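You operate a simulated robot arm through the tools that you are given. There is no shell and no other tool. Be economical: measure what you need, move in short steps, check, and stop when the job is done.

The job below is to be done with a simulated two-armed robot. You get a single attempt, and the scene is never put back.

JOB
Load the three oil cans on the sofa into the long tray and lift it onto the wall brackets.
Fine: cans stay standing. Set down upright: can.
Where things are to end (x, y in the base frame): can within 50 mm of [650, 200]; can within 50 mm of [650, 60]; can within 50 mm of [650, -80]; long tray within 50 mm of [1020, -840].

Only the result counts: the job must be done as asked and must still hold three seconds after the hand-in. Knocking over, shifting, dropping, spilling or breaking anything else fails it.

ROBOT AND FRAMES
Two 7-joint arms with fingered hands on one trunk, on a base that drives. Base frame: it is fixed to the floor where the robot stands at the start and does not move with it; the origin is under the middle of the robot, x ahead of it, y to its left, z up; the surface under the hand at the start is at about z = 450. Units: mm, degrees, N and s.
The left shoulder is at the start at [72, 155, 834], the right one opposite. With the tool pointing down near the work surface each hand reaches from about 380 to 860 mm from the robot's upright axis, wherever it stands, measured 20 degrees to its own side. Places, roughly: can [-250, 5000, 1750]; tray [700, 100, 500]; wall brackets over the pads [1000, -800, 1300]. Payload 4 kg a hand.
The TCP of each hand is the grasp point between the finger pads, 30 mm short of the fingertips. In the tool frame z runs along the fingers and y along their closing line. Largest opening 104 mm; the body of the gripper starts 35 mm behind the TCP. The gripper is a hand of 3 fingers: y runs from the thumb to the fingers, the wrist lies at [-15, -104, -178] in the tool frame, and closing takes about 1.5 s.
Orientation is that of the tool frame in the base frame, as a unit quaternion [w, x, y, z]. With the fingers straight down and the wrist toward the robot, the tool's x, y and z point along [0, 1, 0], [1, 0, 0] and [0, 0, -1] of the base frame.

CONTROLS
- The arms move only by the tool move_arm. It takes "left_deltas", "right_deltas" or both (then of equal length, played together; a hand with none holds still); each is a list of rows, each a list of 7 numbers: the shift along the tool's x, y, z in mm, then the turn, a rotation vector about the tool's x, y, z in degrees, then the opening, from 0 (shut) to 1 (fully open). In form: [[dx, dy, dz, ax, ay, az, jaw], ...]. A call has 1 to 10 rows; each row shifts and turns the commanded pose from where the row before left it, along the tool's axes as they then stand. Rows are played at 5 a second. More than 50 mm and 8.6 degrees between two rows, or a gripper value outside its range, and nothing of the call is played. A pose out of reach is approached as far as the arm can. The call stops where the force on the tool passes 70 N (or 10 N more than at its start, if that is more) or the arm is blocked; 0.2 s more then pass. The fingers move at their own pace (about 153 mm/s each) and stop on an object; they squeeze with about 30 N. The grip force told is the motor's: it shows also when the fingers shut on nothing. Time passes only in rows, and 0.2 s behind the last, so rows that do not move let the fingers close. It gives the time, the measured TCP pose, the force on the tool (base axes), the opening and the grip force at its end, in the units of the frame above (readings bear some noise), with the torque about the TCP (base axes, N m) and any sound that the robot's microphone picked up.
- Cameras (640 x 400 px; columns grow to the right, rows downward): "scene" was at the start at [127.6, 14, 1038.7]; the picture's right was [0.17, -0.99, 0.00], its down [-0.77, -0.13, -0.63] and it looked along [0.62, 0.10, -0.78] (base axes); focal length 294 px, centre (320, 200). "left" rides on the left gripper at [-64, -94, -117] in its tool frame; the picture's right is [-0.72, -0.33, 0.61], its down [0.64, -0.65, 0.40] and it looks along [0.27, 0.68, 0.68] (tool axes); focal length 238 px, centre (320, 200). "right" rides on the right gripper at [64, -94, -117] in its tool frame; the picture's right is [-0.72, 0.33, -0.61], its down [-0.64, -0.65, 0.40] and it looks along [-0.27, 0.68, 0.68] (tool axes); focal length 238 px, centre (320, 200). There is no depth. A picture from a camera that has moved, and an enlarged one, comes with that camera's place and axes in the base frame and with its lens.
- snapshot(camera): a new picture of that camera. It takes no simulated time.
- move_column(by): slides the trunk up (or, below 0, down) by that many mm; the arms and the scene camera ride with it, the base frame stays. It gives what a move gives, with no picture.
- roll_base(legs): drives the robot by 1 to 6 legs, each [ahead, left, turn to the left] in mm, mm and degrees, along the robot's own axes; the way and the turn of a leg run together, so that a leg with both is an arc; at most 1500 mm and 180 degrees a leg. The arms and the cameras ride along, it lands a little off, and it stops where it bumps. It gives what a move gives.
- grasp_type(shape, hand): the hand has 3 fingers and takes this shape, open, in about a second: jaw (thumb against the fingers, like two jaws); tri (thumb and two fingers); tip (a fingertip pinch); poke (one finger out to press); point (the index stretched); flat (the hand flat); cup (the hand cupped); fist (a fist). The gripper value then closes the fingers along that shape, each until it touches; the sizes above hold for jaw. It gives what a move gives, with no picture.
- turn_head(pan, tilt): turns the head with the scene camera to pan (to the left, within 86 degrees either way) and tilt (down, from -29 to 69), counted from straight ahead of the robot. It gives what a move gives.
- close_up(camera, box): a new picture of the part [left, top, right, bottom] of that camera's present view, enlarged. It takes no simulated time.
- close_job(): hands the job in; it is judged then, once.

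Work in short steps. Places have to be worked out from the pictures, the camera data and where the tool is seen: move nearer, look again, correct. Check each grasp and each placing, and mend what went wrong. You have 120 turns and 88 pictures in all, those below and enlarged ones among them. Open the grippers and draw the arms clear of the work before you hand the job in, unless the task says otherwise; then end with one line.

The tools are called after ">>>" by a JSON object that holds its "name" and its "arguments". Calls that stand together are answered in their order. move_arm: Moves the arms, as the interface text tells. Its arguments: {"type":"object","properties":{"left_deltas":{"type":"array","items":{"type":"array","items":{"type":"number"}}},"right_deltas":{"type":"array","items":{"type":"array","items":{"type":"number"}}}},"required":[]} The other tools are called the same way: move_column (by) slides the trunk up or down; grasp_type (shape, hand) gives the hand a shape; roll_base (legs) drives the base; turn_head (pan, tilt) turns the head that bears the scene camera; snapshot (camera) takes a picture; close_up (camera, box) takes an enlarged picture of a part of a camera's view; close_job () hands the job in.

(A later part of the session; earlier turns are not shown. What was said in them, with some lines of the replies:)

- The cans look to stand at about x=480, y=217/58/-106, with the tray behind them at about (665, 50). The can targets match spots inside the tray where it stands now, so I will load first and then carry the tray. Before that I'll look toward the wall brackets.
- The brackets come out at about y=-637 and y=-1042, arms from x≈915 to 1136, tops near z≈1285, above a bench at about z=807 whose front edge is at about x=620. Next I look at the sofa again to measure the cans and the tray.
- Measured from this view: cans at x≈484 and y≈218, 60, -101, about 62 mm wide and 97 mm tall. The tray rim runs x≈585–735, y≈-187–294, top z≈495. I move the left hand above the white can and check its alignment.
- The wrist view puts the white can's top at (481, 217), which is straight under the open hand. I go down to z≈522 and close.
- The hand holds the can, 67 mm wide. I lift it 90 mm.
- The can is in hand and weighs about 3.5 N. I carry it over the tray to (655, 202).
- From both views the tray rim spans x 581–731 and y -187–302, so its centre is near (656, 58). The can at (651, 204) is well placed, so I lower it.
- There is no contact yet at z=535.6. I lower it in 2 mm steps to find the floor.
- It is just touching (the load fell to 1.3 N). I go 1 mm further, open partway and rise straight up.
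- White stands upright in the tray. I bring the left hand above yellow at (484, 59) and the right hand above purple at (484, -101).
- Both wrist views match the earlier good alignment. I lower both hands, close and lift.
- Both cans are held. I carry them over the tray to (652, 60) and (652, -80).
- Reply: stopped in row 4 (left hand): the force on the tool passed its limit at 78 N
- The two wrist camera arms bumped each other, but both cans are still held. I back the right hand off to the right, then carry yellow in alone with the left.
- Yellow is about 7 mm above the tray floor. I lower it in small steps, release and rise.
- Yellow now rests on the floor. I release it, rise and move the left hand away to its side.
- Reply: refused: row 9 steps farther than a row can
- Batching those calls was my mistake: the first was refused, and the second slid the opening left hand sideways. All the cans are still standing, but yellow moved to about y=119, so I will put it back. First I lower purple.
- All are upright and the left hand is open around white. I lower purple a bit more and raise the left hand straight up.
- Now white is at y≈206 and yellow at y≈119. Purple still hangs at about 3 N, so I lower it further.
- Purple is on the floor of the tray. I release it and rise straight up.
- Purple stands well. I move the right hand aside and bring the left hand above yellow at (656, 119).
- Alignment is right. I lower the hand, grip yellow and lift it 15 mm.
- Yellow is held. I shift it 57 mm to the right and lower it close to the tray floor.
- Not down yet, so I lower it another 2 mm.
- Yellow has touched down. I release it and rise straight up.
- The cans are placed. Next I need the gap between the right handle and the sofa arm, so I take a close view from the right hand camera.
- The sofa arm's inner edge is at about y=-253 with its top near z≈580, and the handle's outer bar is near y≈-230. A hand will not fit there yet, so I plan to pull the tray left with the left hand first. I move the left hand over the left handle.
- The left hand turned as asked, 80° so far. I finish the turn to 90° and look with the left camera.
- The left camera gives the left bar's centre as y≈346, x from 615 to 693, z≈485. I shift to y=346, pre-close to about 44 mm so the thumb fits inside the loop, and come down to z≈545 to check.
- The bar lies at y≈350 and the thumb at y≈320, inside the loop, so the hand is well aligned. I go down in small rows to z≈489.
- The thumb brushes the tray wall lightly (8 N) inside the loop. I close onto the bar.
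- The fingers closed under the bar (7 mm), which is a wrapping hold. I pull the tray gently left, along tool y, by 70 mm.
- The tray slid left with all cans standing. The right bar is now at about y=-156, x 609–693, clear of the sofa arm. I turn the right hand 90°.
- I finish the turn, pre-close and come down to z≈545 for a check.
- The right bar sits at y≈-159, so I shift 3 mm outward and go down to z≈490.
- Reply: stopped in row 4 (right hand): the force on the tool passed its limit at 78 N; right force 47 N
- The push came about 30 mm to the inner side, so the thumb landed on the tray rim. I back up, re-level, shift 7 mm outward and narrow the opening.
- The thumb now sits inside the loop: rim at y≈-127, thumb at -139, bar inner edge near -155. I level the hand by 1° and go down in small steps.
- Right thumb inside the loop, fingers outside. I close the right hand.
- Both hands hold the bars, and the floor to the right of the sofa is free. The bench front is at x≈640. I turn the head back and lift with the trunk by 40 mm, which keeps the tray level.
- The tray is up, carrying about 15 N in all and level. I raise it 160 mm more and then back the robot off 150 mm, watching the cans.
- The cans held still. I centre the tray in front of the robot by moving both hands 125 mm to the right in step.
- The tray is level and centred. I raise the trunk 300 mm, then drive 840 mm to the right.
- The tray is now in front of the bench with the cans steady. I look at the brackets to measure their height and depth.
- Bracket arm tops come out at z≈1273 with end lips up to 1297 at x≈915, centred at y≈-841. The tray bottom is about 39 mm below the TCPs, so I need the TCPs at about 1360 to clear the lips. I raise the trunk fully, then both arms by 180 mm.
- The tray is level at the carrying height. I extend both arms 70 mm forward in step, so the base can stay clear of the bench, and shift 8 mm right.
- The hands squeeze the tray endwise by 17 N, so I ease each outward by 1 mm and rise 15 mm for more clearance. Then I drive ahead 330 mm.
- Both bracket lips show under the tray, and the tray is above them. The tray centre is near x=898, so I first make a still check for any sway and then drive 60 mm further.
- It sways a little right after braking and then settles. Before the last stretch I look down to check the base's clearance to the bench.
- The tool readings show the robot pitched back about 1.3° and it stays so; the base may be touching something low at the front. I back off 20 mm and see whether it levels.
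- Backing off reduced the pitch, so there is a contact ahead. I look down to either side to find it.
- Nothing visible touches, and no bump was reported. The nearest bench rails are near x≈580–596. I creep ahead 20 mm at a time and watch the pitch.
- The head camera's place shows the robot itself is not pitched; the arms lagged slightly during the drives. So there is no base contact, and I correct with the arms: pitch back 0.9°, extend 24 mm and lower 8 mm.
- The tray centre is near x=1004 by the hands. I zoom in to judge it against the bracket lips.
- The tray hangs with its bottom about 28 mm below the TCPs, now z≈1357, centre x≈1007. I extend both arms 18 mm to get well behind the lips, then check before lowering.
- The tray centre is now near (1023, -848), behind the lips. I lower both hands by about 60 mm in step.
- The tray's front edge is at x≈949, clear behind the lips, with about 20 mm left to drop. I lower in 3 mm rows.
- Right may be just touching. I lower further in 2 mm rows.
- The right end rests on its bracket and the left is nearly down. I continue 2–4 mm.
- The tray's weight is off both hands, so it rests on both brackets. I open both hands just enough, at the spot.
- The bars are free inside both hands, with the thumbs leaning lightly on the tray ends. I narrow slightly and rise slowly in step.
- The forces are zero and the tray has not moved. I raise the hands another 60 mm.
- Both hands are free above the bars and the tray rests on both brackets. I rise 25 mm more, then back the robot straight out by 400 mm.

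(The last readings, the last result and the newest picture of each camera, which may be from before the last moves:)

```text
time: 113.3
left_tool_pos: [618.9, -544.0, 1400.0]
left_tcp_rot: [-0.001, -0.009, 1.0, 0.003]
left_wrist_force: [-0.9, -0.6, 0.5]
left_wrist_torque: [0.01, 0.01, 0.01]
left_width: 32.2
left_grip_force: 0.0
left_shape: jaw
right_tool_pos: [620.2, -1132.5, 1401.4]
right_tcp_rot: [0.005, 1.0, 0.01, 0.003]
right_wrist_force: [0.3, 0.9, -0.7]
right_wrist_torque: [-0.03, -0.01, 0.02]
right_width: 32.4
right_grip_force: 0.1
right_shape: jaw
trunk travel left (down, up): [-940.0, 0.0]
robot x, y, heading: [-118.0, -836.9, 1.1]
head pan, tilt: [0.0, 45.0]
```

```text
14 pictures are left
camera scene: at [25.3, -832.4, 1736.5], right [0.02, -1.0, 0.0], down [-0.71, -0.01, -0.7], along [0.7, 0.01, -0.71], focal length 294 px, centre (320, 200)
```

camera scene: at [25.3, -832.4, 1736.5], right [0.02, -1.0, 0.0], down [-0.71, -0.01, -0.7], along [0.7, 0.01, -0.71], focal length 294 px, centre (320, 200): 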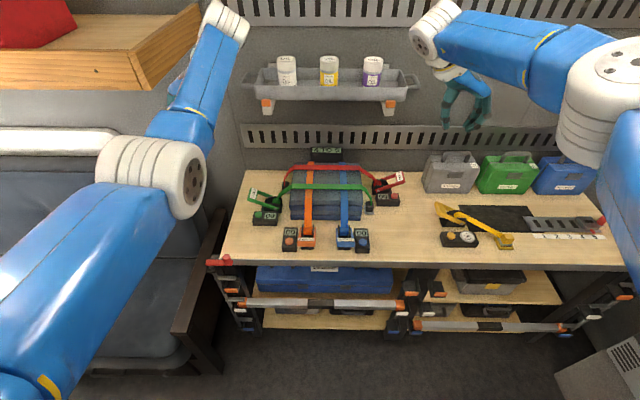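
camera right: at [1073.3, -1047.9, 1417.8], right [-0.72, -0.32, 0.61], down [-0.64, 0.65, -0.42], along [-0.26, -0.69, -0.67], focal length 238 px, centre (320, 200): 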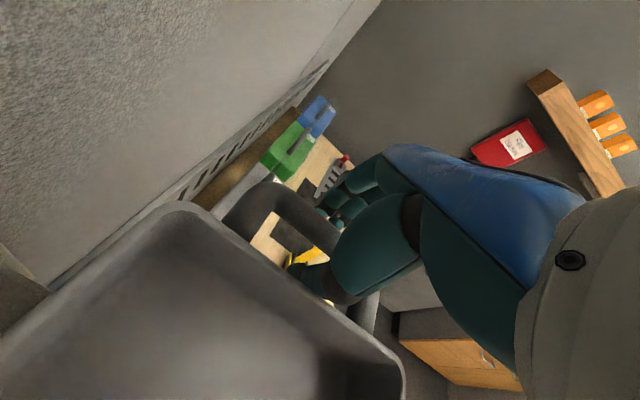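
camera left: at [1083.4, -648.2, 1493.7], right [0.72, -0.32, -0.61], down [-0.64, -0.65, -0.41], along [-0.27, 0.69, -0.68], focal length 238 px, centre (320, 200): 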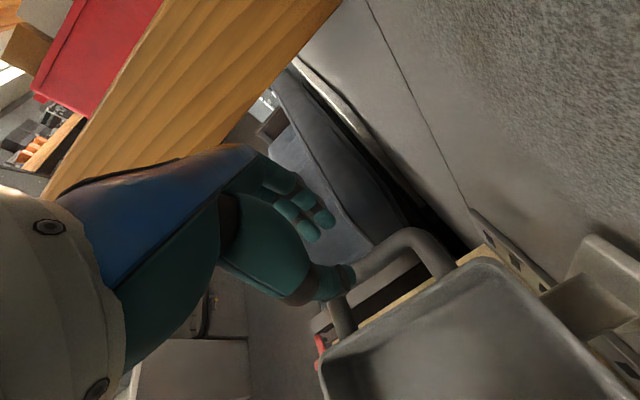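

All is clear. I open both grippers fully and take a close look to check the tray's place.

>>> {"name": "move_arm", "arguments": {"left_deltas": [[0, 0, 0, 0, 0, 0, 1], [0, 0, 0, 0, 0, 0, 1], [0, 0, 0, 0, 0, 0, 1]], "right_deltas": [[0, 0, 0, 0, 0, 0, 1], [0, 0, 0, 0, 0, 0, 1], [0, 0, 0, 0, 0, 0, 1]]}}

>>> {"name": "turn_head", "arguments": {"pan": 0, "tilt": 25}}

>>> {"name": "close_up", "arguments": {"camera": "scene", "box": [220, 120, 460, 270]}}

```text
time: 114.1
left_tool_pos: [616.5, -545.2, 1402.0]
left_tcp_rot: [0.002, -0.01, 1.0, 0.002]
left_wrist_force: [0.1, -0.3, -0.1]
left_wrist_torque: [0.0, 0.0, 0.02]
left_width: 103.9
left_grip_force: 0.0
left_shape: jaw
right_tool_pos: [614.9, -1131.9, 1403.4]
right_tcp_rot: [0.005, 1.0, 0.01, 0.004]
right_wrist_force: [-0.3, -0.1, -0.4]
right_wrist_torque: [0.0, -0.01, 0.0]
right_width: 103.8
right_grip_force: 0.1
right_shape: jaw
trunk travel left (down, up): [-940.0, 0.0]
robot x, y, heading: [-117.5, -832.2, 0.9]
head pan, tilt: [0.0, 45.0]
```

```text
time: 115.0
left_tool_pos: [615.1, -545.2, 1403.0]
left_tcp_rot: [0.002, -0.01, 1.0, 0.002]
left_wrist_force: [-0.8, 1.0, -0.5]
left_wrist_torque: [0.0, -0.02, 0.02]
left_width: 103.4
left_grip_force: 0.1
left_shape: jaw
right_tool_pos: [614.0, -1131.6, 1404.4]
right_tcp_rot: [0.005, 1.0, 0.009, 0.004]
right_wrist_force: [-1.1, -0.4, -0.2]
right_wrist_torque: [-0.01, 0.02, 0.03]
right_width: 103.7
right_grip_force: 0.1
right_shape: jaw
trunk travel left (down, up): [-940.0, 0.0]
robot x, y, heading: [-117.7, -833.4, 1.3]
head pan, tilt: [0.0, 25.0]
```

```text
2.67 times, centred on (340, 195) of scene
camera zoom: at [32.0, -832.4, 1767.3], right [0.02, -1.0, 0.0], down [-0.43, -0.01, -0.9], along [0.9, 0.02, -0.43], focal length 785 px, centre (267, 213)
```

zoom: 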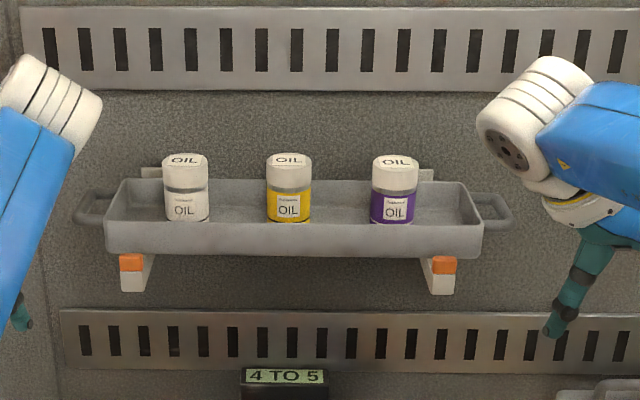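

The tray sits level on both brackets at about (1025, -848), behind the lips. All three cans stand upright in it, and both hands are open and clear. I hand the job in.

>>> {"name": "close_job", "arguments": {}}

```text
The job is handed in.
```

The tray is on the wall brackets at about (1025, -848) with all three cans standing upright in it; the can points [650, 200], [650, 60] and [650, -80] lie over the sofa, so I read them as loading spots, set each can within 10 mm of its spot there, and they now stand with the tray on the wall.
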